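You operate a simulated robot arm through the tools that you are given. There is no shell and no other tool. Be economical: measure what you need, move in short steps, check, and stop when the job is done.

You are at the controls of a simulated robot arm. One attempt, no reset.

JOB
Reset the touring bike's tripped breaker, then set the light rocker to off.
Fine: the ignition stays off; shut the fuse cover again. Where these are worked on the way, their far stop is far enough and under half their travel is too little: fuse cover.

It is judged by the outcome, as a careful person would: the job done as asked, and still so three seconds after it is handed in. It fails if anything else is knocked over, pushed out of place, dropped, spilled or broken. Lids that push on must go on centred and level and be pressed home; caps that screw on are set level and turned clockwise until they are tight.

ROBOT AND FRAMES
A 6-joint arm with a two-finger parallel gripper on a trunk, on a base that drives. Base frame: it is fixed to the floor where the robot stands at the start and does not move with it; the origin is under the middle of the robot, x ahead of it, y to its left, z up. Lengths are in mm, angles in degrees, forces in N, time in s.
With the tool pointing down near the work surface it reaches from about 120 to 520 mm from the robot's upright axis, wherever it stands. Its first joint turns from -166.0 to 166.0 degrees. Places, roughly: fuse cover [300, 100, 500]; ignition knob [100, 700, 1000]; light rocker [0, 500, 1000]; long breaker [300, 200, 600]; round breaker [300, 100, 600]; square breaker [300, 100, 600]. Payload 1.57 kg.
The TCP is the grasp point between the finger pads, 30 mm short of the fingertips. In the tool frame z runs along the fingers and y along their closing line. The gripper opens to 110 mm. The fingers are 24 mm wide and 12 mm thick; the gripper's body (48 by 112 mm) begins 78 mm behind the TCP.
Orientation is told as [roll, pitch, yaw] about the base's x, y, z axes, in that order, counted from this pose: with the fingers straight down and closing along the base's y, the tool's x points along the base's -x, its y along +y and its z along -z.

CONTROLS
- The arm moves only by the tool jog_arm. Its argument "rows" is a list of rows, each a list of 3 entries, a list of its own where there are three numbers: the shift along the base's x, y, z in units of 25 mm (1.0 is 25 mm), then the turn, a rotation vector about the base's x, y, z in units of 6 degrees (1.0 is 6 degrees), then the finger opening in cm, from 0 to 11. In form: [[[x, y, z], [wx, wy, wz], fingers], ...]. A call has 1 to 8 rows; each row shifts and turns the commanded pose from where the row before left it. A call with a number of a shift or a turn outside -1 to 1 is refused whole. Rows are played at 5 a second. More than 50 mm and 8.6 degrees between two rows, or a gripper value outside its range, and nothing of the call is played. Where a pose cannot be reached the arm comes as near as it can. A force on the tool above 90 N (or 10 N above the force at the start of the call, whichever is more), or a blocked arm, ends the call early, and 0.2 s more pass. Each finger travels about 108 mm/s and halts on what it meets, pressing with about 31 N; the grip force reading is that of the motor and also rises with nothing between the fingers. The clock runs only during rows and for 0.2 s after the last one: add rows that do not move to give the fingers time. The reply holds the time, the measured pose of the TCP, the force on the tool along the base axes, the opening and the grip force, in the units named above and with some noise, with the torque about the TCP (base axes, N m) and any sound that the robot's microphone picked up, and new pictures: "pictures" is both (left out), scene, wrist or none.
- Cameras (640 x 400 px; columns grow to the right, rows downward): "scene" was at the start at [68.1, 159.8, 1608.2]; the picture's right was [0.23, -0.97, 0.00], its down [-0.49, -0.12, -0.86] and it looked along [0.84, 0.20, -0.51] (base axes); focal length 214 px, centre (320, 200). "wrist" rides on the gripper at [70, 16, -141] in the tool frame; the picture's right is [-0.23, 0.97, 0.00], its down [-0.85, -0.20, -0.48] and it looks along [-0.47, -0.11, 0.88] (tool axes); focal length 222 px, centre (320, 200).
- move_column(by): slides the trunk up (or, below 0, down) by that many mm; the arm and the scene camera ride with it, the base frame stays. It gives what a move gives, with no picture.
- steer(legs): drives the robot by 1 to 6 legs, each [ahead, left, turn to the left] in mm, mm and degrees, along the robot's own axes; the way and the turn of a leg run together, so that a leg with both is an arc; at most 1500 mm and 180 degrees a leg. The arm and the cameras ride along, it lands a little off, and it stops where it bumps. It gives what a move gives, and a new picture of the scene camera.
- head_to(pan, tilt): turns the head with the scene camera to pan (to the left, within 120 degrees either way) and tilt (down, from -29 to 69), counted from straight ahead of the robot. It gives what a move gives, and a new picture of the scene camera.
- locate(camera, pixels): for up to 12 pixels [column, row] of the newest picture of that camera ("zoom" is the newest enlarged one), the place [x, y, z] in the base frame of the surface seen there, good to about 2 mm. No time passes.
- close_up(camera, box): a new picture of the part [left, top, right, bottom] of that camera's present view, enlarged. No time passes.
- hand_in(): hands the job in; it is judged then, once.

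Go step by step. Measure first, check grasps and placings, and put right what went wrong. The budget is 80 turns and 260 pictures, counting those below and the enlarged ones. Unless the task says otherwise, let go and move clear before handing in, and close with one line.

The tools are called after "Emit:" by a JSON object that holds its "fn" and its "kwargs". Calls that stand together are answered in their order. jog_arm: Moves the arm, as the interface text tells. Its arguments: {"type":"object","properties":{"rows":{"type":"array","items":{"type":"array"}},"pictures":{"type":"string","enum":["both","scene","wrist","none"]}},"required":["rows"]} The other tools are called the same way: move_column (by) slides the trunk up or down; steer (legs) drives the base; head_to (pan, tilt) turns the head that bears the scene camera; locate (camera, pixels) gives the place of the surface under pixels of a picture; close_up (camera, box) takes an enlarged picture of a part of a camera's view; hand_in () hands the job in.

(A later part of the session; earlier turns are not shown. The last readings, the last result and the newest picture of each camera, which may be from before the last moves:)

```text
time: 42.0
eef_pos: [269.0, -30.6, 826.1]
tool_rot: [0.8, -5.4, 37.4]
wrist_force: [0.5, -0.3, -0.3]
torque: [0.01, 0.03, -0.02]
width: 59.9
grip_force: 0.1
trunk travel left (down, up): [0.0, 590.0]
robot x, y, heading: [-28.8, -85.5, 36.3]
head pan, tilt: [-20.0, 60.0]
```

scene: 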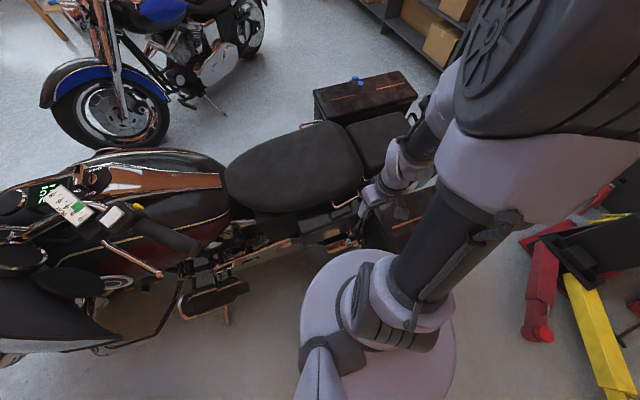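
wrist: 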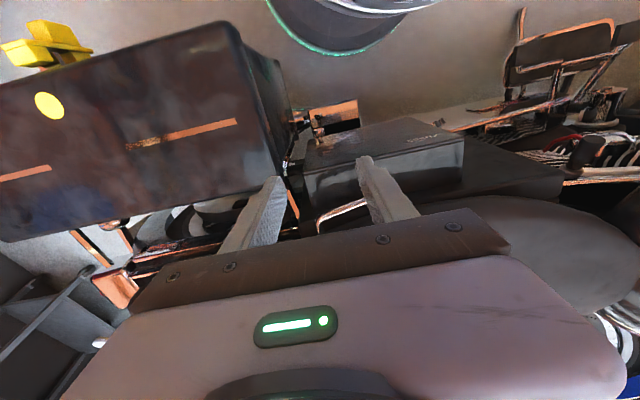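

Poses are followed exactly here. Descending straight to z≈700, then adding pitch and a slight lean.

Emit:
{"fn": "jog_arm", "kwargs": {"rows": [[[0, 0.1, -1], [0, 0, 0], 5], [[0, 0, -1], [0, 0, 0], 5], [[0, 0, -1], [0, 0, 0], 5], [[0, 0, -1], [0, 0, 0], 5], [[0, 0, -1], [0, 0, 0], 5], [[0, 0, 0], [0, 0, 0], 5]], "pictures": "none"}}

Emit:
{"fn": "jog_arm", "kwargs": {"rows": [[[0, 0, 0], [0.6, -0.8, 0], 5], [[0, 0, 0], [0.6, -0.8, 0], 5], [[0, 0, 0], [0.6, -0.8, 0], 5], [[0, 0, 0], [-0.8, -0.6, 0], 5], [[0, 0, 0], [0, 0, 0], 5]], "pictures": "wrist"}}

```text
time: 43.4
eef_pos: [272.5, -24.5, 721.5]
tool_rot: [1.1, -5.4, 37.4]
wrist_force: [0.2, 0.3, 0.1]
torque: [-0.03, -0.01, 0.0]
width: 50.1
grip_force: 0.0
out of reach, approached as far as the arm can: row 4, 5
trunk travel left (down, up): [0.0, 590.0]
robot x, y, heading: [-29.1, -77.2, 36.5]
head pan, tilt: [-20.0, 60.0]
```

```text
time: 44.6
eef_pos: [342.5, -31.5, 787.1]
tool_rot: [-5.3, -22.9, 39.9]
wrist_force: [0.0, 0.4, 0.4]
torque: [-0.04, 0.0, 0.0]
width: 50.2
grip_force: 0.1
out of reach, approached as far as the arm can: row 1, 2, 3, 4
trunk travel left (down, up): [0.0, 590.0]
robot x, y, heading: [-29.8, -81.1, 36.4]
head pan, tilt: [-20.0, 60.0]
```

wrist: 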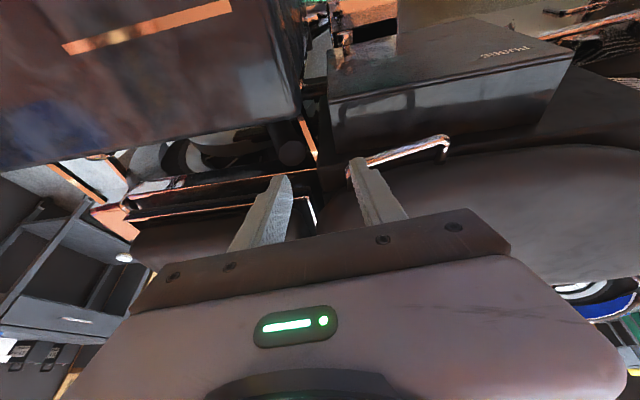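

Reach failures are all "too close to the shoulder" cases, so a farther stance is right. Backing off ~138 mm and 53 mm to the right.

Emit:
{"fn": "steer", "kwargs": {"legs": [[-138, -53, 0]]}}

Emit:
{"fn": "jog_arm", "kwargs": {"rows": [[[0, 1, 0], [0, 0, 0], 5], [[0, 1, 0], [0, 0, 0], 5], [[0, 1, 0], [0, 0, 0], 5], [[0, 1, 0], [0, 0, 0], 5], [[0, 0, 0], [0, 0, 0], 5]], "pictures": "both"}}

```text
time: 45.9
eef_pos: [264.9, -153.0, 786.6]
tool_rot: [-5.3, -22.8, 40.0]
wrist_force: [0.6, -0.3, 0.5]
torque: [-0.01, 0.01, 0.0]
width: 50.3
grip_force: 0.1
trunk travel left (down, up): [0.0, 590.0]
robot x, y, heading: [-104.7, -202.2, 36.4]
head pan, tilt: [-20.0, 60.0]
```

scene: 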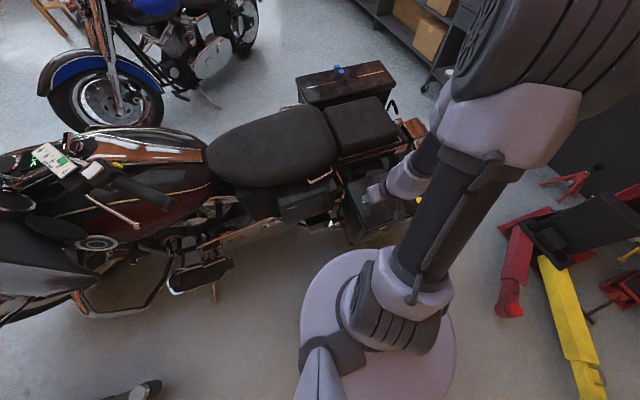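

```text
time: 47.1
eef_pos: [268.6, -56.3, 796.6]
tool_rot: [-4.9, -22.6, 40.0]
wrist_force: [-0.2, -0.4, -0.4]
torque: [0.0, 0.04, 0.0]
width: 50.0
grip_force: 0.0
out of reach, approached as far as the arm can: row 3, 4
trunk travel left (down, up): [0.0, 590.0]
robot x, y, heading: [-102.3, -205.2, 36.7]
head pan, tilt: [-20.0, 60.0]
```

scene: 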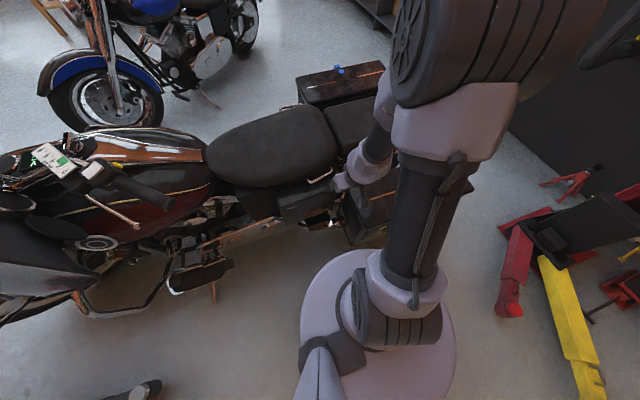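
wrist: 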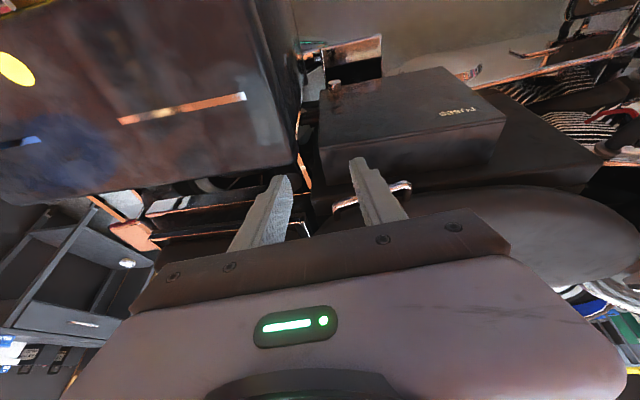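

Emit:
{"fn": "locate", "kwargs": {"camera": "scene", "pixels": [[395, 330], [430, 230], [420, 270], [430, 180], [405, 50], [500, 40], [385, 95], [380, 140], [368, 165], [345, 180], [440, 140]]}}

```text
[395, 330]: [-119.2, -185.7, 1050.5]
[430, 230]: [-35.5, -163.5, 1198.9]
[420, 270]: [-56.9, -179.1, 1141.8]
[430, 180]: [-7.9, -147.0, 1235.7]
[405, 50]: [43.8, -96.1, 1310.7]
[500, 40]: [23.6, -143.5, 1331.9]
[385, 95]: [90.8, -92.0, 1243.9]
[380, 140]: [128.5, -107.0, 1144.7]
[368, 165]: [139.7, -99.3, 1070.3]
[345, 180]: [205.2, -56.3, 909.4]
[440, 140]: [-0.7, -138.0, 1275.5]
```

Elbow seems near its maximum fold; going lower/farther should free it. Testing a descent here.

Emit:
{"fn": "jog_arm", "kwargs": {"rows": [[[-0.2, 0, -1], [0, 0, 0], 5], [[-0.2, 0, -1], [0, 0, 0], 5], [[0, 0, -1], [0, 0, 0], 5], [[0, 0, -1], [0, 0, 0], 5], [[0, 0, 0], [0, 0, 0], 5]], "pictures": "none"}}

```text
time: 48.3
eef_pos: [311.7, -64.6, 761.8]
tool_rot: [-4.2, -22.5, 40.0]
wrist_force: [0.8, 0.2, -0.9]
torque: [-0.01, 0.02, 0.0]
width: 50.0
grip_force: 0.0
out of reach, approached as far as the arm can: row 1, 2, 3, 4
trunk travel left (down, up): [0.0, 590.0]
robot x, y, heading: [-105.3, -201.8, 36.6]
head pan, tilt: [-20.0, 60.0]
```

Lower reach forces the hand outward; it may depend on yaw relative to the arm bearing. I'll test by turning yaw by -36° and descending.

Emit:
{"fn": "jog_arm", "kwargs": {"rows": [[[-1, 0, 0], [0, 0, -1], 5], [[-1, 0, 0], [0, 0, -1], 5], [[-1, 0, 0], [0, 0, -1], 5], [[0, 0, 0], [0, 0, -1], 5], [[0, 0, 0], [0, 0, -1], 5], [[0, 0, 0], [0, 0, -1], 5], [[0, 0, 0], [0, 0, 0], 5]], "pictures": "none"}}

Emit:
{"fn": "jog_arm", "kwargs": {"rows": [[[0, 0, -1], [0, 0, 0], 5], [[0, 0, -1], [0, 0, 0], 5], [[0, 0, -1], [0, 0, 0], 5], [[0, 0, -1], [0, 0, 0], 5], [[0, 0, 0], [0, 0, 0], 5]], "pictures": "both"}}

```text
time: 49.9
eef_pos: [274.4, -190.0, 796.2]
tool_rot: [-0.3, -21.5, 3.4]
wrist_force: [0.4, -1.2, 0.7]
torque: [-0.02, 0.04, -0.03]
width: 50.1
grip_force: 0.2
out of reach, approached as far as the arm can: row 1, 2, 3, 4, 5, 6
trunk travel left (down, up): [0.0, 590.0]
robot x, y, heading: [-110.5, -202.8, 36.4]
head pan, tilt: [-20.0, 60.0]
```

```text
time: 51.1
eef_pos: [309.1, -179.0, 746.1]
tool_rot: [1.1, -20.1, 2.6]
wrist_force: [0.6, -0.7, -0.4]
torque: [-0.03, 0.02, -0.01]
width: 49.9
grip_force: 0.1
out of reach, approached as far as the arm can: row 1, 2, 3, 4
trunk travel left (down, up): [0.0, 590.0]
robot x, y, heading: [-103.6, -206.2, 36.4]
head pan, tilt: [-20.0, 60.0]
```

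scene: 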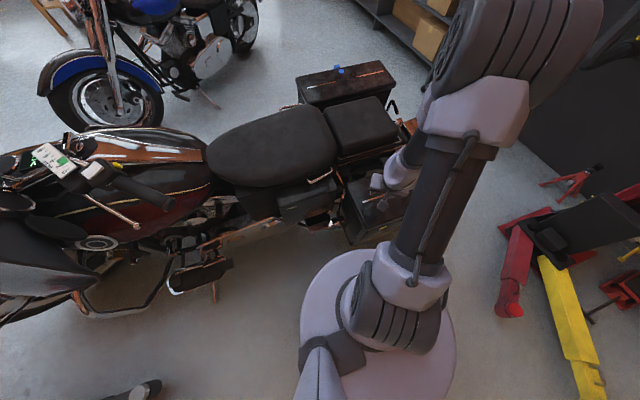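
wrist: 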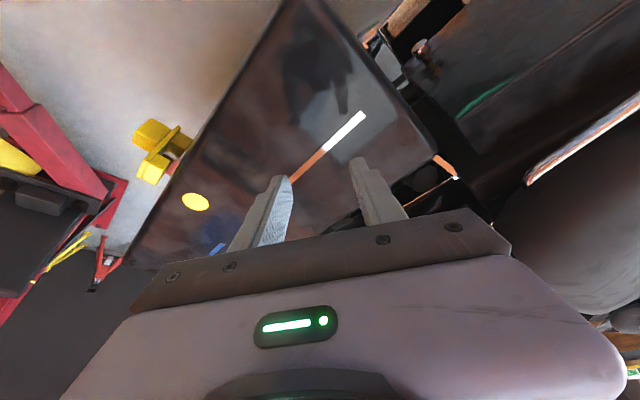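

The pattern fits a wrist limit: tool pitch can't exceed the forearm's slope, so low work needs a large radius (~520 mm). I'll back off further, then bring the hand to the pre-grasp column with yaw 37°.

Emit:
{"fn": "steer", "kwargs": {"legs": [[-109, -29, 0]]}}

Emit:
{"fn": "jog_arm", "kwargs": {"rows": [[[0.1, 1, 0], [0, 0, 1], 5], [[0.1, 1, 0], [0, 0, 1], 5], [[0.1, 1, 0], [0, 0, 1], 5], [[0.1, 1, 0], [0, 0, 1], 5], [[0.1, 1, 0], [0, 0, 1], 5], [[0.1, 1, 0], [0, 0, 0.7], 5], [[0.1, 1, 0], [0, 0, 0], 5], [[0.1, 1, 0], [0, 0, 0], 5]], "pictures": "none"}}

```text
time: 52.4
eef_pos: [237.5, -267.1, 746.5]
tool_rot: [1.2, -20.1, 2.7]
wrist_force: [-0.3, 1.1, 0.0]
torque: [0.02, 0.02, 0.03]
width: 50.0
grip_force: 0.0
trunk travel left (down, up): [0.0, 590.0]
robot x, y, heading: [-174.4, -289.2, 36.6]
head pan, tilt: [-20.0, 60.0]
```

scene: 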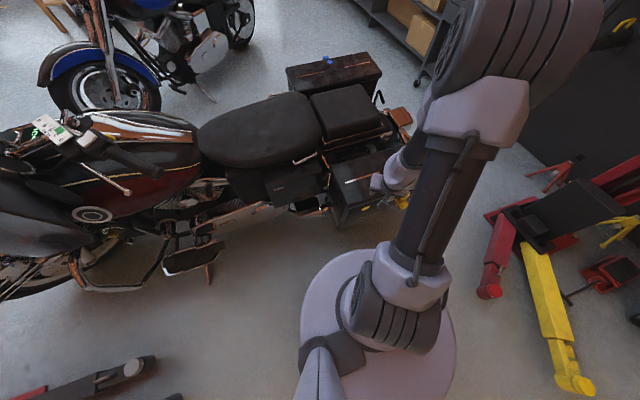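

```text
time: 54.1
eef_pos: [259.6, -65.6, 748.3]
tool_rot: [1.2, -20.1, 36.8]
wrist_force: [-0.6, -0.1, 0.5]
torque: [-0.02, 0.0, -0.02]
width: 50.2
grip_force: 0.1
trunk travel left (down, up): [0.0, 590.0]
robot x, y, heading: [-175.8, -296.4, 36.6]
head pan, tilt: [-20.0, 60.0]
```

All reached. Shift to the pre-grasp column and descend in two stages.

Emit:
{"fn": "jog_arm", "kwargs": {"rows": [[[0.2, 0.8, 0], [0, 0, 0], 5], [[0.2, 0.8, -0.5], [0, 0, 0], 5], [[0, 0, -1], [0, 0, 0], 5], [[0, 0, -1], [0, 0, 0], 5], [[0, 0, -1], [0, 0, 0], 5], [[0, 0, -1], [0, 0, 0], 5], [[0, 0, -1], [0, 0, 0], 5], [[0, 0, 0], [0, 0, 0], 5]], "pictures": "both"}}

```text
time: 56.0
eef_pos: [269.8, -28.1, 606.8]
tool_rot: [1.2, -20.1, 36.8]
wrist_force: [-0.4, 0.5, 0.3]
torque: [0.02, -0.03, -0.02]
width: 50.5
grip_force: 0.0
trunk travel left (down, up): [0.0, 590.0]
robot x, y, heading: [-176.2, -293.0, 36.8]
head pan, tilt: [-20.0, 60.0]
```

scene: 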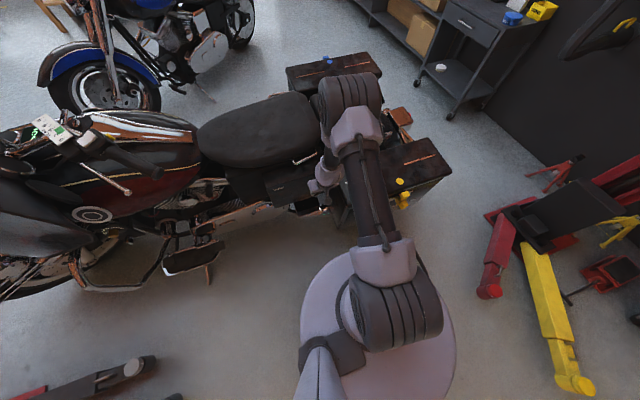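
wrist: 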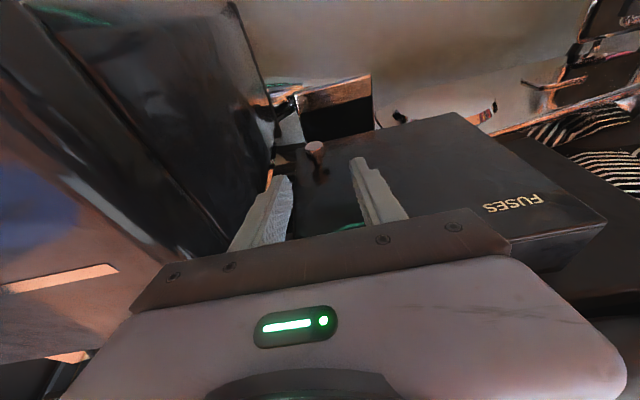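

The knob (315,150) is nicely between the fingers. Lower further, with a small pitch and lean.

Emit:
{"fn": "jog_arm", "kwargs": {"rows": [[[0, 0, -1], [0.6, -0.8, 0], 5], [[0, 0, -1], [-0.8, -0.6, 0], 5], [[0, 0, -1], [0, 0, 0], 5], [[0, 0, -1], [0, 0, 0], 5], [[0, 0, -1], [0, 0, 0], 5], [[0, 0, 0], [0, 0, 0], 5]], "pictures": "both"}}

Emit:
{"fn": "locate", "kwargs": {"camera": "wrist", "pixels": [[320, 150]]}}

```text
time: 57.4
eef_pos: [292.9, -18.1, 515.3]
tool_rot: [3.2, -24.8, 36.3]
wrist_force: [-1.0, 0.1, -0.3]
torque: [-0.01, -0.1, -0.03]
width: 50.1
grip_force: 0.0
out of reach, approached as far as the arm can: row 1, 2, 4, 5
trunk travel left (down, up): [0.0, 590.0]
robot x, y, heading: [-173.4, -291.8, 37.0]
head pan, tilt: [-20.0, 60.0]
```

scene: 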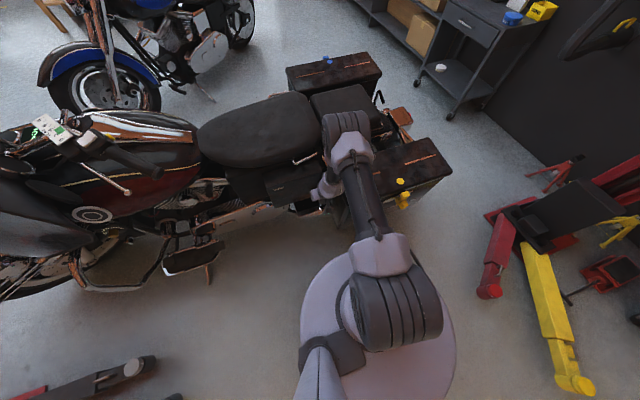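
wrist: 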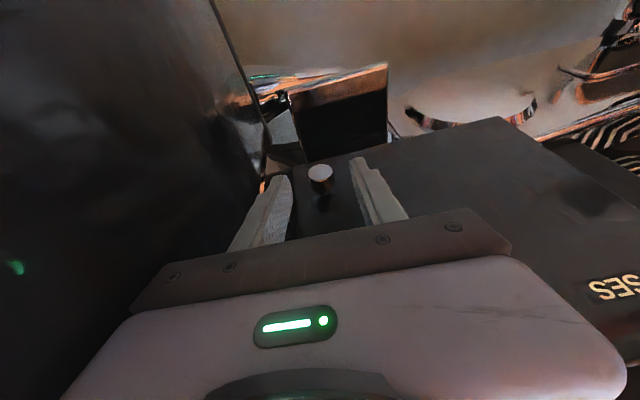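

```text
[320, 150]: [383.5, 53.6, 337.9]
```

Emit:
{"fn": "locate", "kwargs": {"camera": "wrist", "pixels": [[320, 171], [320, 185], [311, 178], [330, 178], [235, 100], [250, 160], [200, 60], [240, 185]]}}

Emit:
{"fn": "jog_arm", "kwargs": {"rows": [[[0.2, 0.4, 0], [-0.8, -0.6, 0], 5], [[0.3, 0.2, 0], [0, 0, 0], 5], [[0, 0, 0], [0, 0, 0], 5]], "pictures": "wrist"}}

```text
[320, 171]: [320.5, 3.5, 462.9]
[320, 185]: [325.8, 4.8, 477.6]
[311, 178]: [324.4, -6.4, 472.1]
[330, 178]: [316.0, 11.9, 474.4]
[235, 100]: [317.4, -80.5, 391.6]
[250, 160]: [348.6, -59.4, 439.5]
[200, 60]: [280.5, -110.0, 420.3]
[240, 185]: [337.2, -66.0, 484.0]
```

```text
time: 58.1
eef_pos: [301.8, -13.3, 517.2]
tool_rot: [3.3, -24.7, 36.5]
wrist_force: [-6.3, 5.1, -2.4]
torque: [-0.45, -0.7, -0.47]
width: 50.2
grip_force: 0.1
out of reach, approached as far as the arm can: row 1
trunk travel left (down, up): [0.0, 590.0]
robot x, y, heading: [-173.9, -288.9, 36.6]
head pan, tilt: [-20.0, 60.0]
```

wrist: 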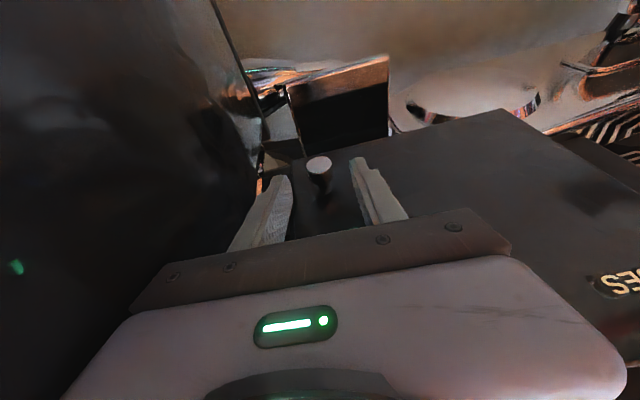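

A light contact of ~8 N along +s: the hand body touches the bag. I'll shift away from the bag, step out toward the box, and retry the lean.

Emit:
{"fn": "jog_arm", "kwargs": {"rows": [[[-0.3, 0.4, 0], [0, 0, 0], 5], [[0.4, 0.3, 0], [0, 0, 0], 7], [[0.4, 0.3, 0], [-0.4, -0.3, 0], 7], [[0, 0, 0], [-0.4, -0.3, 0], 7], [[0, 0, 0], [0, 0, 0], 7]], "pictures": "wrist"}}

```text
time: 59.4
eef_pos: [316.4, 9.5, 516.0]
tool_rot: [0.8, -24.5, 37.6]
wrist_force: [-6.3, -4.9, -0.4]
torque: [-0.18, 0.09, -0.31]
width: 70.0
grip_force: 0.0
out of reach, approached as far as the arm can: row 4
trunk travel left (down, up): [0.0, 590.0]
robot x, y, heading: [-175.1, -291.2, 36.7]
head pan, tilt: [-20.0, 60.0]
```

wrist: 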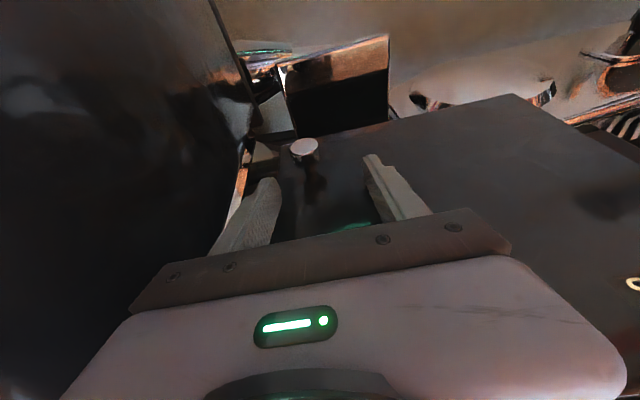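

Now touching the cover face lightly. Back off 8 mm, lower onto the knob's sides.

Emit:
{"fn": "jog_arm", "kwargs": {"rows": [[[-0.3, -0.25, 0], [0, 0, 0], 6], [[0.04, -0.06, -0.8], [0, 0, 0], 6], [[0.1, 0, -0.8], [0, 0, 0], 6], [[0, 0, 0], [0, 0, 0], 6]], "pictures": "wrist"}}

```text
time: 60.4
eef_pos: [310.2, 3.5, 475.4]
tool_rot: [1.2, -24.3, 37.5]
wrist_force: [-0.2, 0.4, 0.3]
torque: [0.02, -0.01, 0.03]
width: 60.2
grip_force: 0.0
trunk travel left (down, up): [0.0, 590.0]
robot x, y, heading: [-174.4, -291.0, 36.5]
head pan, tilt: [-20.0, 60.0]
```

wrist: 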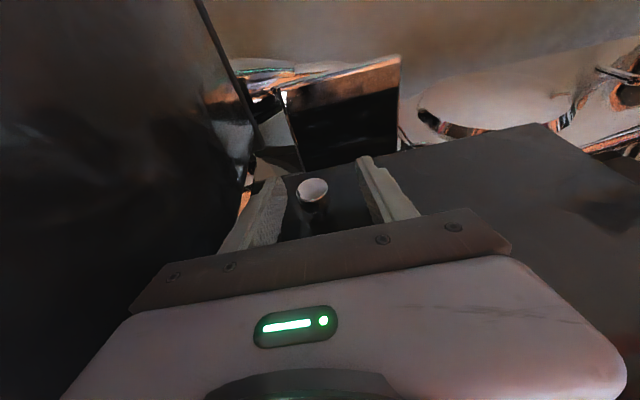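

Free of contact; knob (312,190) between the fingers. Advance 7 mm, centre, and close.

Emit:
{"fn": "jog_arm", "kwargs": {"rows": [[[0.3, 0.08, 0], [0, 0, 0], 5], [[0, 0, 0], [0, 0, 0], 4], [[0, 0, 0], [0, 0, 0], 3], [[0, 0, 0], [0, 0, 0], 2], [[0, 0, 0], [0, 0, 0], 1], [[0, 0, 0], [0, 0, 0], 1]], "pictures": "wrist"}}

```text
time: 61.8
eef_pos: [318.3, 3.6, 474.2]
tool_rot: [0.8, -24.5, 37.5]
wrist_force: [11.7, -20.2, 0.7]
torque: [-0.19, -0.07, -0.4]
width: 30.3
grip_force: 11.2
trunk travel left (down, up): [0.0, 590.0]
robot x, y, heading: [-178.8, -293.5, 36.5]
head pan, tilt: [-20.0, 60.0]
```

wrist: 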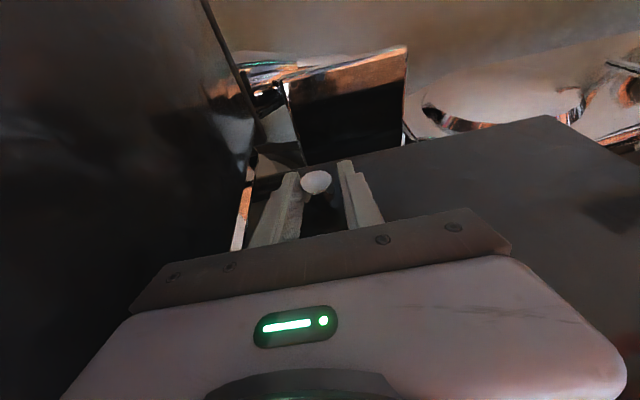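

Left finger touches first (23 N sideways). Nudge the hand 3 mm toward -s and keep closing.

Emit:
{"fn": "jog_arm", "kwargs": {"rows": [[[0.07, -0.1, 0], [0, 0, 0], 2], [[0.02, -0.04, 0], [0, 0, 0], 1], [[0, 0, 0], [0, 0, 0], 1], [[0, 0, 0], [0, 0, 0], 1]], "pictures": "wrist"}}

```text
time: 62.8
eef_pos: [319.8, 3.0, 473.8]
tool_rot: [0.7, -24.4, 37.5]
wrist_force: [2.3, -4.3, -11.5]
torque: [0.09, 0.01, -0.43]
width: 25.5
grip_force: 37.3
trunk travel left (down, up): [0.0, 590.0]
robot x, y, heading: [-176.4, -295.6, 36.6]
head pan, tilt: [-20.0, 60.0]
```

wrist: 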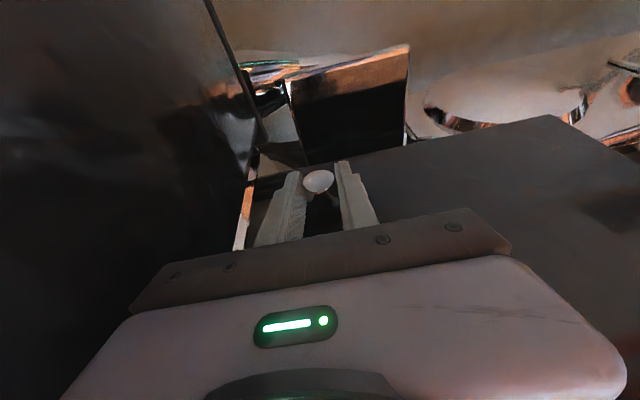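

Knob gripped (25.5 mm). Pull outward 16 mm and read forces.

Emit:
{"fn": "jog_arm", "kwargs": {"rows": [[[-0.26, -0.2, 0], [0, 0, 0], 1], [[-0.26, -0.2, 0], [0, 0, 0], 1], [[0, 0, 0], [0, 0, 0], 1]], "pictures": "wrist"}}

```text
time: 63.5
eef_pos: [310.5, -3.3, 473.8]
tool_rot: [1.1, -24.1, 37.9]
wrist_force: [-22.3, 59.3, -20.5]
torque: [0.71, -0.16, -0.41]
width: 26.2
grip_force: 37.8
out of reach, approached as far as the arm can: row 2
trunk travel left (down, up): [0.0, 590.0]
robot x, y, heading: [-174.0, -287.3, 37.0]
head pan, tilt: [-20.0, 60.0]
```

wrist: 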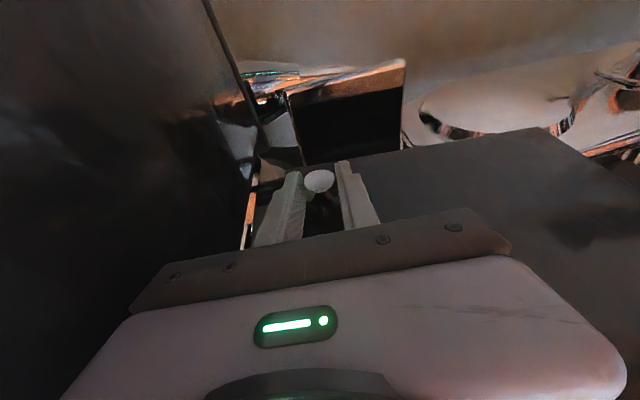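

It moved 11 mm but with a 61 N push along +s — maybe the bag. I'll measure whether the lid face has moved.

Emit:
{"fn": "locate", "kwargs": {"camera": "wrist", "pixels": [[400, 165], [430, 200], [535, 140], [560, 220], [480, 180], [319, 172], [319, 184], [235, 120], [240, 160], [260, 140]]}}

Emit:
{"fn": "close_up", "kwargs": {"camera": "wrist", "box": [200, 90, 420, 228]}}

Emit:
{"fn": "close_up", "kwargs": {"camera": "scene", "box": [220, 100, 460, 250]}}

```text
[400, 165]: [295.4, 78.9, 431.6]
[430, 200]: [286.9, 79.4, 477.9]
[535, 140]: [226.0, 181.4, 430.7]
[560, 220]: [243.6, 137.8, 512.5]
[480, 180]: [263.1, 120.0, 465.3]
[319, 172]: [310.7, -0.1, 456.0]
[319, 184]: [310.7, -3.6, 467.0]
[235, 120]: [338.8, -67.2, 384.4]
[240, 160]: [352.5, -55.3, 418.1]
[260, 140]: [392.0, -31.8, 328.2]
```

```text
2.90 times, centred on (310, 159) of wrist
```

zoom: 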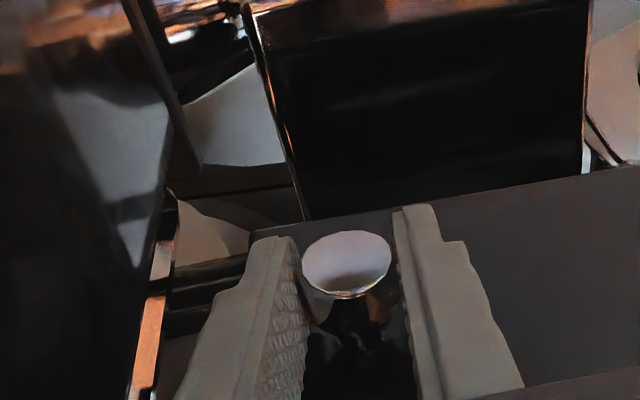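

```text
2.67 times, centred on (340, 175) of scene
```

zoom: 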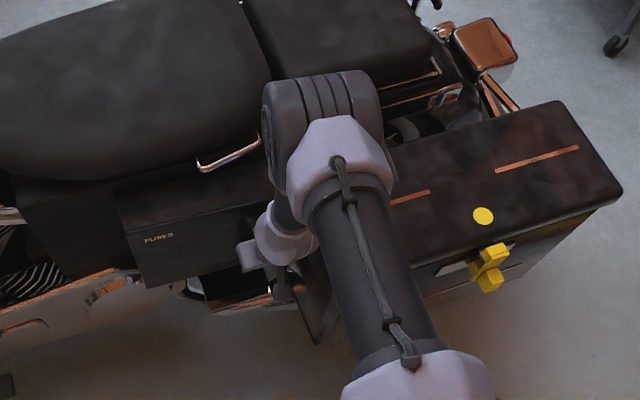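

Face offsets grow linearly with distance from the front edge: it is a door hinged at the front vertical edge (radius ~212 mm). I'll follow that arc, turning yaw with it and easing the pitch to ~12° for reach.

Emit:
{"fn": "jog_arm", "kwargs": {"rows": [[[-0.04, 0.05, 0], [-0.4, 0.53, 0], 1], [[-0.42, -0.17, 0], [-0.4, 0.53, -0.5], 1], [[-0.41, -0.17, 0], [-0.4, 0.53, -0.5], 1], [[0, 0, 0], [0, 0, 0], 1]], "pictures": "wrist"}}

```text
time: 64.5
eef_pos: [295.3, -12.9, 476.3]
tool_rot: [1.1, -15.1, 33.5]
wrist_force: [-7.1, 18.9, 5.3]
torque: [0.65, -0.05, -0.07]
width: 28.2
grip_force: 9.9
out of reach, approached as far as the arm can: row 3
trunk travel left (down, up): [0.0, 590.0]
robot x, y, heading: [-173.9, -294.8, 36.3]
head pan, tilt: [-20.0, 60.0]
```

wrist: 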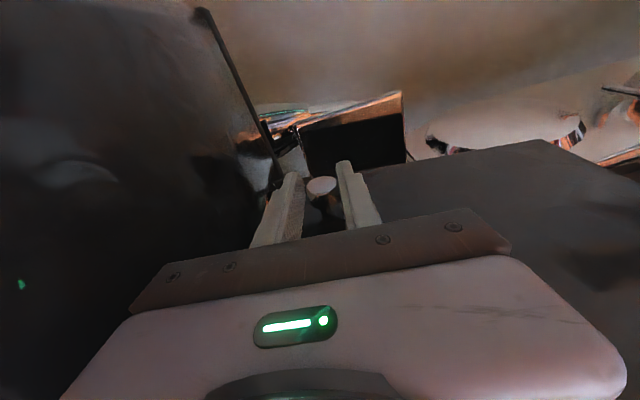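

Reach limit again at r≈547. I'll use the base to pull a bit further (25 mm back, 8 mm left) while gripping.

Emit:
{"fn": "steer", "kwargs": {"legs": [[-25, 8, 0]]}}

Emit:
{"fn": "jog_arm", "kwargs": {"rows": [[[0, 0, 0], [0, 0, -0.7], 1], [[0, 0, 0], [0, 0, 0], 1]], "pictures": "both"}}

```text
time: 65.4
eef_pos: [270.6, -20.9, 474.9]
tool_rot: [1.1, -14.8, 33.5]
wrist_force: [-3.3, 13.0, -1.4]
torque: [0.11, 0.16, 0.07]
width: 26.5
grip_force: 38.2
trunk travel left (down, up): [0.0, 590.0]
robot x, y, heading: [-198.6, -303.1, 36.6]
head pan, tilt: [-20.0, 60.0]
```

scene: 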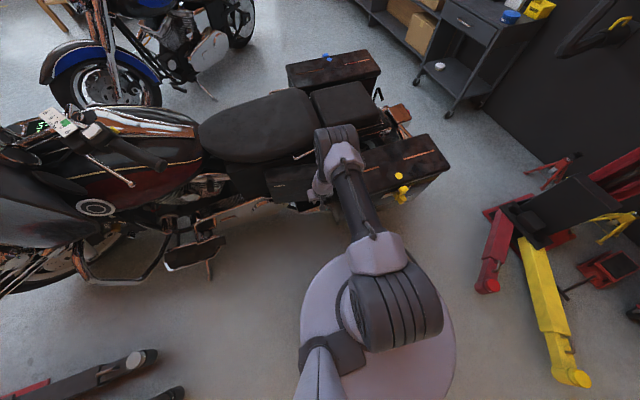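

```text
time: 66.0
eef_pos: [270.3, -19.9, 476.0]
tool_rot: [1.3, -14.7, 29.3]
wrist_force: [-3.6, 11.9, -3.0]
torque: [0.11, 0.15, -0.02]
width: 25.9
grip_force: 37.1
trunk travel left (down, up): [0.0, 590.0]
robot x, y, heading: [-199.9, -301.0, 36.7]
head pan, tilt: [-20.0, 60.0]
```

scene: 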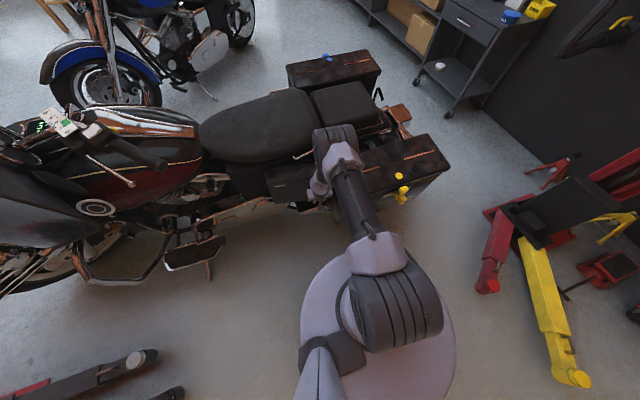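
wrist: 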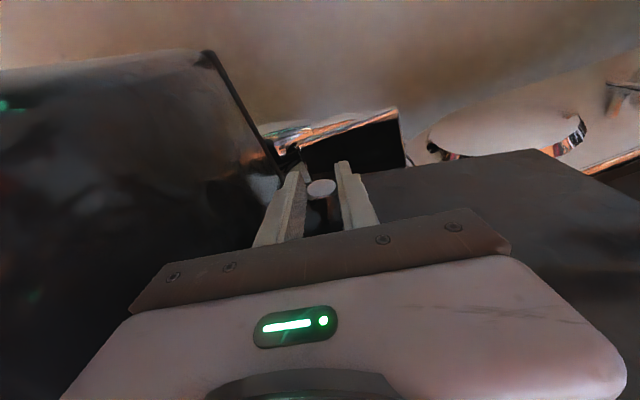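

Driving while gripping works well (door ≈15°). Continue along the arc with base legs, then correct yaw.

Emit:
{"fn": "steer", "kwargs": {"legs": [[-24, 12, 0], [-24, 14, 0]]}}

Emit:
{"fn": "jog_arm", "kwargs": {"rows": [[[0, 0, 0], [0, 0, -0.9], 1], [[0, 0, 0], [0, 0, -0.9], 1], [[0, 0, 0], [0, 0, -0.9], 1], [[0, 0, 0], [0, 0, 0], 1]], "pictures": "wrist"}}

```text
time: 67.2
eef_pos: [216.1, -31.6, 474.0]
tool_rot: [1.3, -14.5, 29.2]
wrist_force: [3.5, -32.1, -25.0]
torque: [-0.77, 0.84, -0.48]
width: 27.4
grip_force: 38.0
trunk travel left (down, up): [0.0, 590.0]
robot x, y, heading: [-256.4, -311.4, 36.2]
head pan, tilt: [-20.0, 60.0]
```

scene: 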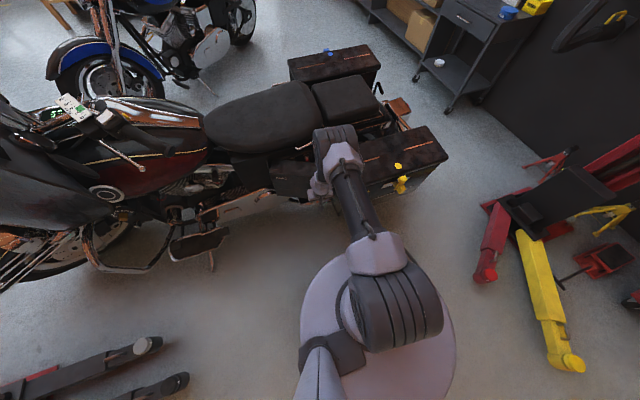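

```text
time: 68.2
eef_pos: [224.4, -38.9, 484.7]
tool_rot: [1.4, -13.8, 17.2]
wrist_force: [-0.3, 0.5, 0.8]
torque: [-0.03, -0.02, 0.01]
width: 10.3
grip_force: 0.0
out of reach, approached as far as the arm can: row 1, 2
trunk travel left (down, up): [0.0, 590.0]
robot x, y, heading: [-253.4, -309.4, 36.7]
head pan, tilt: [-20.0, 60.0]
```

wrist: 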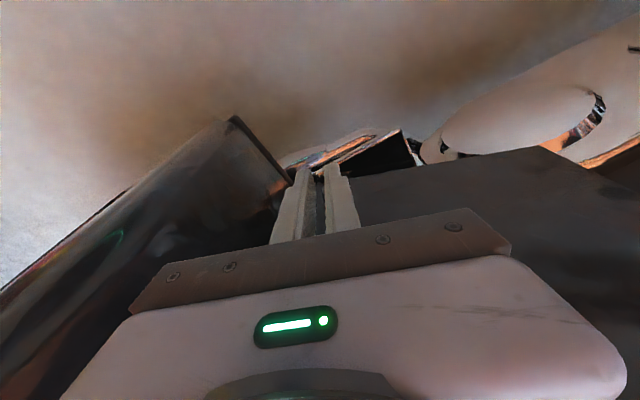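

The knob slipped out as the arm moved up. Let me look at where the door stands now.

Emit:
{"fn": "jog_arm", "kwargs": {"rows": [[[-0.8, -0.6, 0.8], [0, 0, 0], 1], [[-0.8, -0.6, 1], [0, 0, 0], 1], [[-0.8, -0.6, 1], [0, 0, 0], 1], [[-0.4, -0.3, 1], [0, 0, 0], 1], [[0, 0, 1], [0, 0, 0], 1], [[0, 0, 1], [0, 0, 0], 1], [[0, 0, 0], [0, 0, 0], 1]], "pictures": "both"}}

Emit:
{"fn": "close_up", "kwargs": {"camera": "scene", "box": [200, 130, 400, 255]}}

Emit:
{"fn": "close_up", "kwargs": {"camera": "wrist", "box": [180, 0, 640, 240]}}

```text
time: 69.8
eef_pos: [172.7, -85.5, 605.9]
tool_rot: [1.5, -13.8, 17.2]
wrist_force: [0.6, 0.8, -0.8]
torque: [-0.01, 0.0, 0.01]
width: 10.0
grip_force: 0.1
out of reach, approached as far as the arm can: row 1, 2
trunk travel left (down, up): [0.0, 590.0]
robot x, y, heading: [-255.0, -306.1, 36.6]
head pan, tilt: [-20.0, 60.0]
```

scene: 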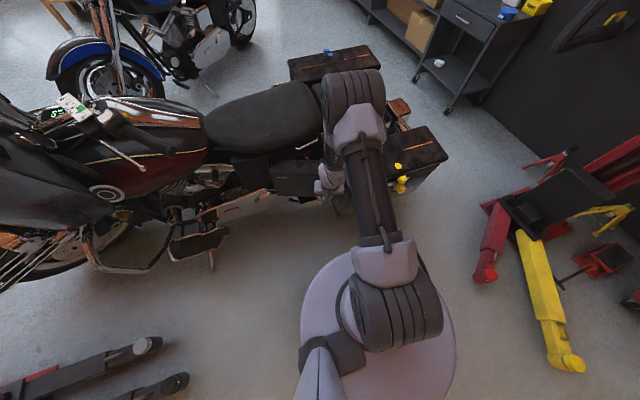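
wrist: 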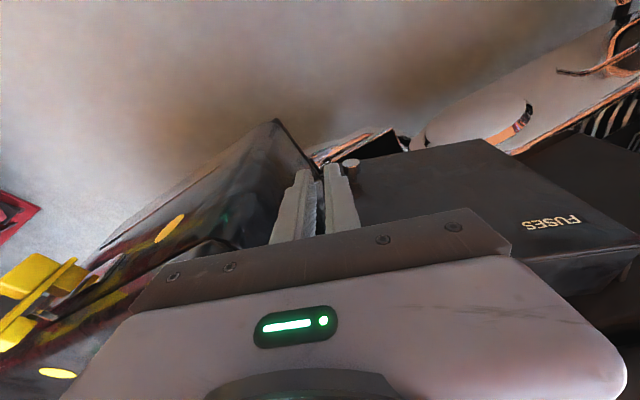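

```text
3.20 times, centred on (300, 192) of scene
```

zoom: 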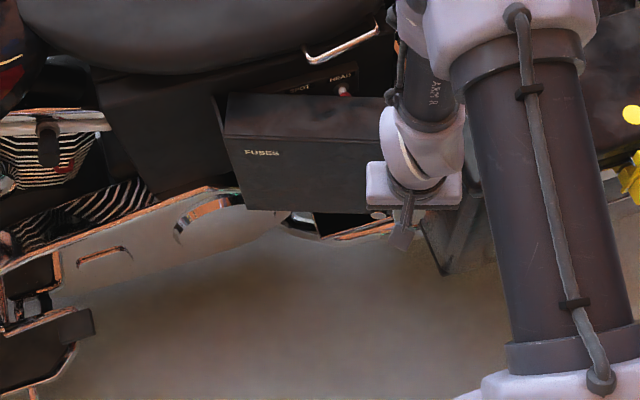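

```text
1.39 times, centred on (410, 120) of wrist
```

zoom: 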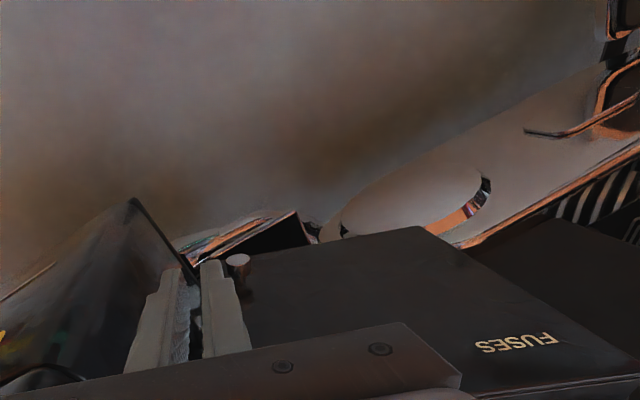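

The cover (a deep box lid) stays open about 20°, revealing a panel with labels (HEAD…). I'll measure the lid top corners.

Emit:
{"fn": "close_up", "kwargs": {"camera": "scene", "box": [260, 140, 340, 190]}}

Emit:
{"fn": "locate", "kwargs": {"camera": "zoom", "pixels": [[90, 120], [90, 170], [100, 220], [300, 120], [360, 180], [470, 150], [480, 190], [360, 70], [430, 60], [250, 170], [460, 250], [470, 110]]}}

```text
8.00 times, centred on (300, 165) of scene
```

zoom: 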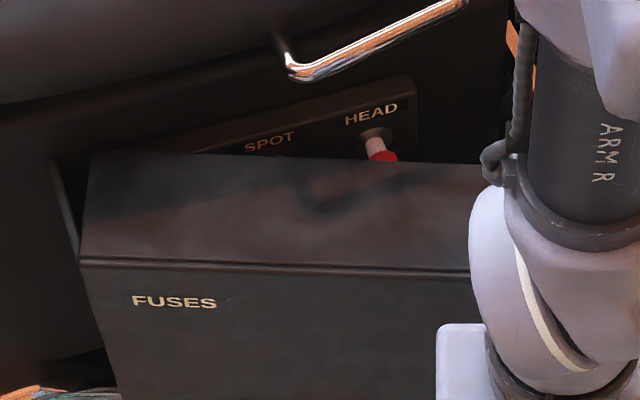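

```text
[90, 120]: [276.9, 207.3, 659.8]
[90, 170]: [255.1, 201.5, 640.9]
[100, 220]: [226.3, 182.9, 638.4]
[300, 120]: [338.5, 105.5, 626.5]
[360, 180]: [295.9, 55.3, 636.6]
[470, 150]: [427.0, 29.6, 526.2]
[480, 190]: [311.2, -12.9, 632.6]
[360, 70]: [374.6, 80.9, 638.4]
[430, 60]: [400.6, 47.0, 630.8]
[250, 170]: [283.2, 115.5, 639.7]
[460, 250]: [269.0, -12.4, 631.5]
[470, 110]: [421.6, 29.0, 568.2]
```

Emit:
{"fn": "locate", "kwargs": {"camera": "zoom", "pixels": [[100, 254], [300, 259], [440, 263], [300, 300], [400, 300], [110, 165], [460, 175], [385, 155], [376, 145], [375, 135], [150, 370], [380, 380]]}}

Emit:
{"fn": "locate", "kwargs": {"camera": "wrist", "pixels": [[350, 163], [480, 145], [420, 180], [550, 190]]}}

```text
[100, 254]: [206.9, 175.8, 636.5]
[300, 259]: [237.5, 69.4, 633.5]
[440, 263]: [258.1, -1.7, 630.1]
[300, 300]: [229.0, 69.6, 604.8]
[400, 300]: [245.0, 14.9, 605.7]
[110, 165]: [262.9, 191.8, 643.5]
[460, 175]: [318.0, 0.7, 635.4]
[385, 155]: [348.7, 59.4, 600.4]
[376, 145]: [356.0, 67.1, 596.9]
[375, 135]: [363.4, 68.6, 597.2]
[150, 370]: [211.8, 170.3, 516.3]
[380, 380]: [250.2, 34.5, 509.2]
```

```text
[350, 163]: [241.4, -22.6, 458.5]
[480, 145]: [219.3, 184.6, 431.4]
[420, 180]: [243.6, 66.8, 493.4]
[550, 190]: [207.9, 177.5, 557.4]
```

Lid is open 21° (outer edge (207,176)→(258,-2)), hinge near the front-outer corner, depth ~60 mm. I'll raise the hand, drive 118 mm closer, and then hook the lid from inside at its rear-top edge.

Emit:
{"fn": "jog_arm", "kwargs": {"rows": [[[0, 0, 1], [-0.3, 0.5, 0], 0], [[0, 0, 1], [-0.3, 0.5, 0], 0], [[0, 0, 1], [0, 0, 0], 0], [[0, 0, 1], [0, 0, 0], 0], [[0, 0, 1], [0, 0, 0], 0], [[0, 0, 1], [0, 0, 0], 0], [[0, 0, 0], [0, 0, 0], 0]], "pictures": "none"}}

Emit:
{"fn": "steer", "kwargs": {"legs": [[118, 0, 0]]}}

```text
time: 71.4
eef_pos: [177.2, -87.2, 747.0]
tool_rot: [-0.2, -7.0, 17.5]
wrist_force: [-0.4, -0.5, -0.1]
torque: [0.0, 0.01, 0.02]
width: 0.0
grip_force: 21.5
out of reach, approached as far as the arm can: row 1, 2
trunk travel left (down, up): [0.0, 590.0]
robot x, y, heading: [-256.4, -313.5, 37.0]
head pan, tilt: [-20.0, 60.0]
```

```text
time: 72.7
eef_pos: [272.5, -15.9, 745.5]
tool_rot: [-0.1, -6.9, 17.6]
wrist_force: [0.2, 0.1, 0.3]
torque: [0.01, 0.0, -0.02]
width: 0.0
grip_force: 21.2
trunk travel left (down, up): [0.0, 590.0]
robot x, y, heading: [-156.0, -237.0, 36.6]
head pan, tilt: [-20.0, 60.0]
```

scene: 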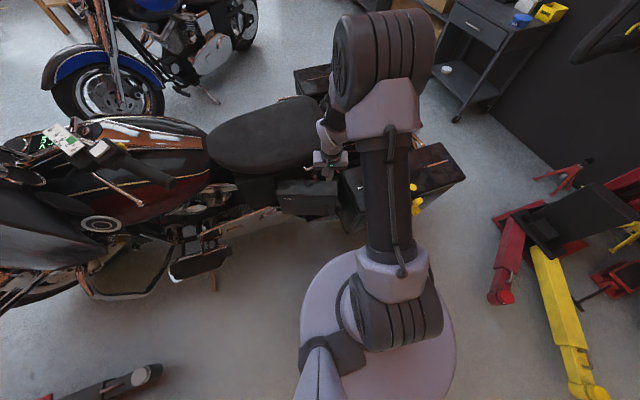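

Emit:
{"fn": "jog_arm", "kwargs": {"rows": [[[0.9, 0.45, 0], [0, 0, 0], 0], [[0.9, 0.45, 0], [0, 0, 0], 0], [[0.9, 0.45, 0], [0, 0, 0], 0], [[0, 0, 0], [0, 0, 0], 0]], "pictures": "both"}}

Emit:
{"fn": "close_up", "kwargs": {"camera": "wrist", "box": [180, 40, 500, 240]}}

Emit:
{"fn": "locate", "kwargs": {"camera": "zoom", "pixels": [[250, 100], [200, 150], [300, 150], [350, 150], [400, 150], [300, 200], [350, 200], [250, 200], [200, 220], [420, 230]]}}

```text
time: 73.7
eef_pos: [338.6, 15.5, 746.1]
tool_rot: [-0.1, -6.9, 17.4]
wrist_force: [-10.7, -5.2, 1.7]
torque: [-0.09, 0.29, 0.12]
width: 0.1
grip_force: 21.0
trunk travel left (down, up): [0.0, 590.0]
robot x, y, heading: [-156.9, -241.4, 36.8]
head pan, tilt: [-20.0, 60.0]
```

scene: 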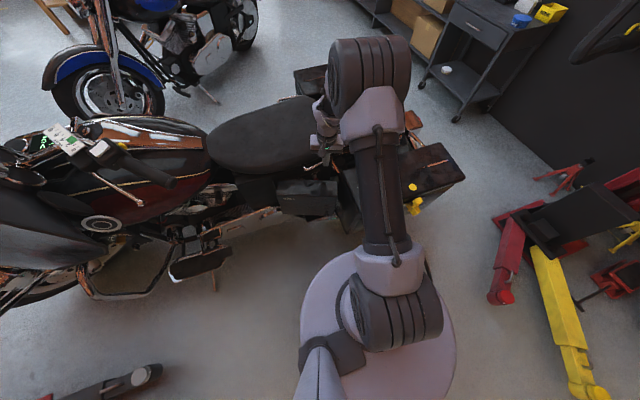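
wrist: 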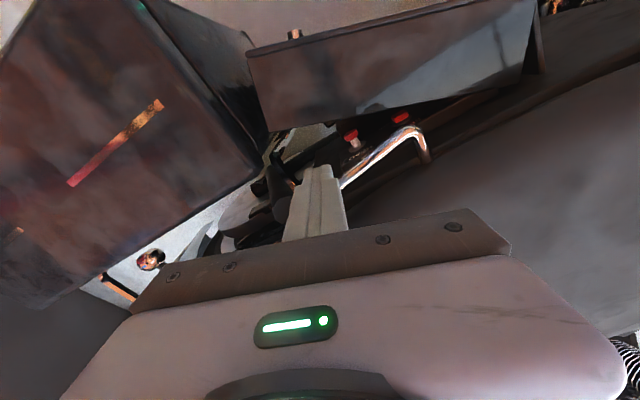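

```text
2.00 times, centred on (340, 140) of wrist
```

zoom: 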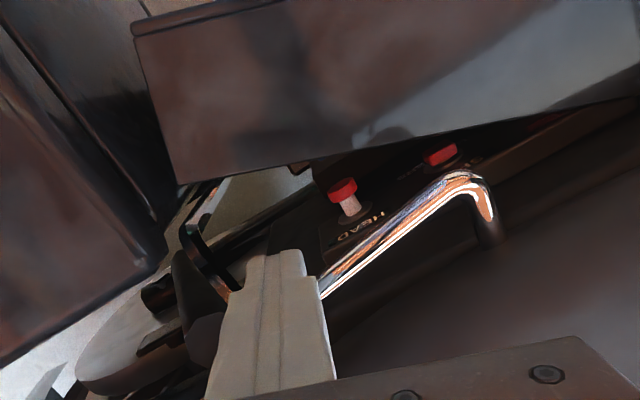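

```text
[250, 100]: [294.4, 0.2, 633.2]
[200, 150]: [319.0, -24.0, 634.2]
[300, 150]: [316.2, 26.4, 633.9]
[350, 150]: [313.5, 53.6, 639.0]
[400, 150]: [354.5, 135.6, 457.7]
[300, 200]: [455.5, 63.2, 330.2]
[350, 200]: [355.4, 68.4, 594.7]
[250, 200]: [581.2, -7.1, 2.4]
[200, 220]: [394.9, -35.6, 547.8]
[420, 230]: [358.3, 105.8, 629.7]
```

Light touch on the chrome grab rail. Shift to (334,1), which fits between the rail and the lid's inner edge, then descend behind the lid.

Emit:
{"fn": "jog_arm", "kwargs": {"rows": [[[-0.17, -0.6, 0], [0, 0, 0], 0], [[0, 0, -1], [0, 0, 0], 0], [[0, 0, -1], [0, 0, 0], 0], [[0, 0, -1], [0, 0, 0], 0], [[0, 0, -1], [0, 0, 0], 0], [[0, 0, -1], [0, 0, 0], 0], [[0, 0, 0], [0, 0, 0], 0]], "pictures": "wrist"}}

```text
time: 75.1
eef_pos: [339.2, 3.4, 636.4]
tool_rot: [0.1, -8.8, 17.5]
wrist_force: [-43.8, -25.1, 68.9]
torque: [4.97, -3.43, 1.92]
width: 0.0
grip_force: 21.5
trunk travel left (down, up): [0.0, 590.0]
robot x, y, heading: [-159.3, -241.3, 36.7]
head pan, tilt: [-20.0, 60.0]
stopped in row 7: the force on the tool passed its limit at 110 N (the readings are from after the stop); the commanded pose is now the measured one
```

wrist: 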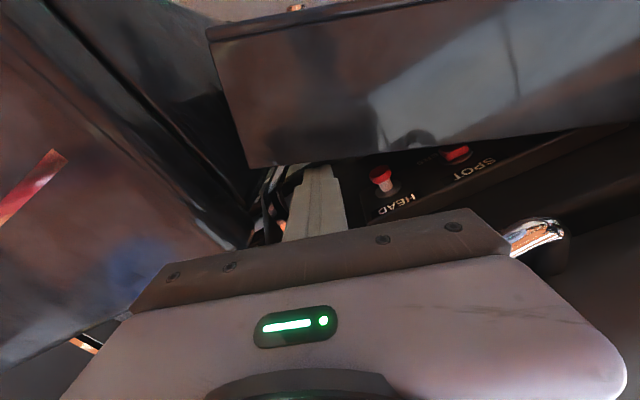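

The gripper body met the rail from above; fingertips are already ~29 mm below the lid top. Raise 6 mm and pull the lid outward.

Emit:
{"fn": "jog_arm", "kwargs": {"rows": [[[-0.1, -0.05, 0.3], [0, 0, 0], 0], [[-0.4, -0.3, 0], [0, 0, 0], 0], [[-0.6, -0.45, 0], [0, 0, 0], 0], [[-0.7, -0.45, 0], [0, 0, 0], 0], [[-0.8, -0.45, -0.2], [0, 0, 0], 0], [[0, 0, 0], [0, 0, 0], 0]], "pictures": "both"}}

```text
time: 76.5
eef_pos: [279.0, -35.6, 632.1]
tool_rot: [0.0, -8.3, 17.5]
wrist_force: [0.0, -0.1, 0.5]
torque: [0.01, -0.04, 0.03]
width: 0.3
grip_force: 21.2
trunk travel left (down, up): [0.0, 590.0]
robot x, y, heading: [-159.8, -234.5, 36.5]
head pan, tilt: [-20.0, 60.0]
```

scene: 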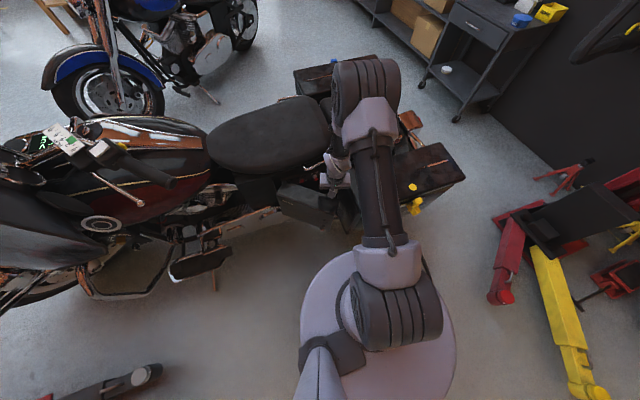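
wrist: 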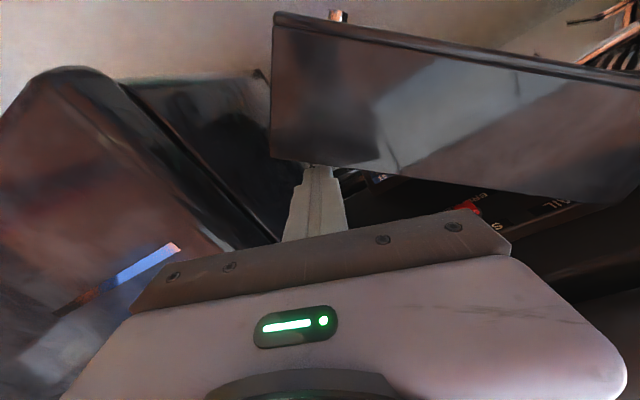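

The lid swings freely. Continue sweeping it round the arc.

Emit:
{"fn": "jog_arm", "kwargs": {"rows": [[[-0.92, 0.07, 0], [0, 0, 0], 0], [[-0.92, 0.07, 0], [0, 0, 0], 0], [[-0.92, 0.08, 0], [0, 0, 0], 0], [[-1, 0.24, 0], [0, 0, 0], 0], [[-1, 0.24, 0], [0, 0, 0], 0], [[-1, 0.24, 0], [0, 0, 0], 0], [[0, 0, 0], [0, 0, 0], 0]], "pictures": "both"}}

```text
time: 78.1
eef_pos: [168.9, -17.1, 632.4]
tool_rot: [-0.3, -8.0, 17.6]
wrist_force: [0.6, 0.0, -0.1]
torque: [0.01, 0.0, 0.0]
width: 0.1
grip_force: 21.3
out of reach, approached as far as the arm can: row 2, 3, 4
trunk travel left (down, up): [0.0, 590.0]
robot x, y, heading: [-161.5, -237.2, 36.5]
head pan, tilt: [-20.0, 60.0]
```

scene: 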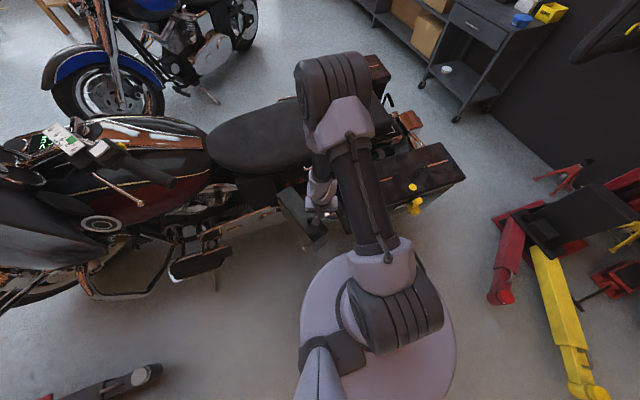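
wrist: 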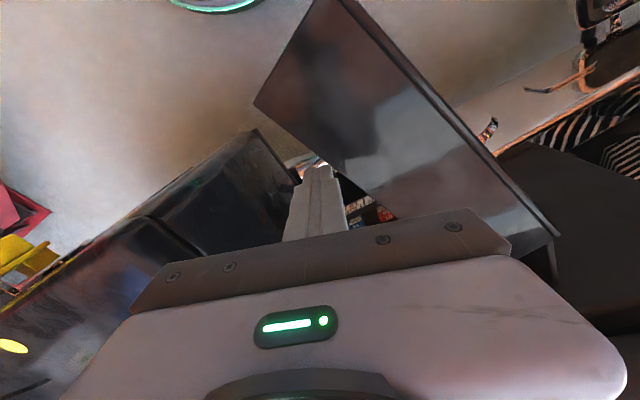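

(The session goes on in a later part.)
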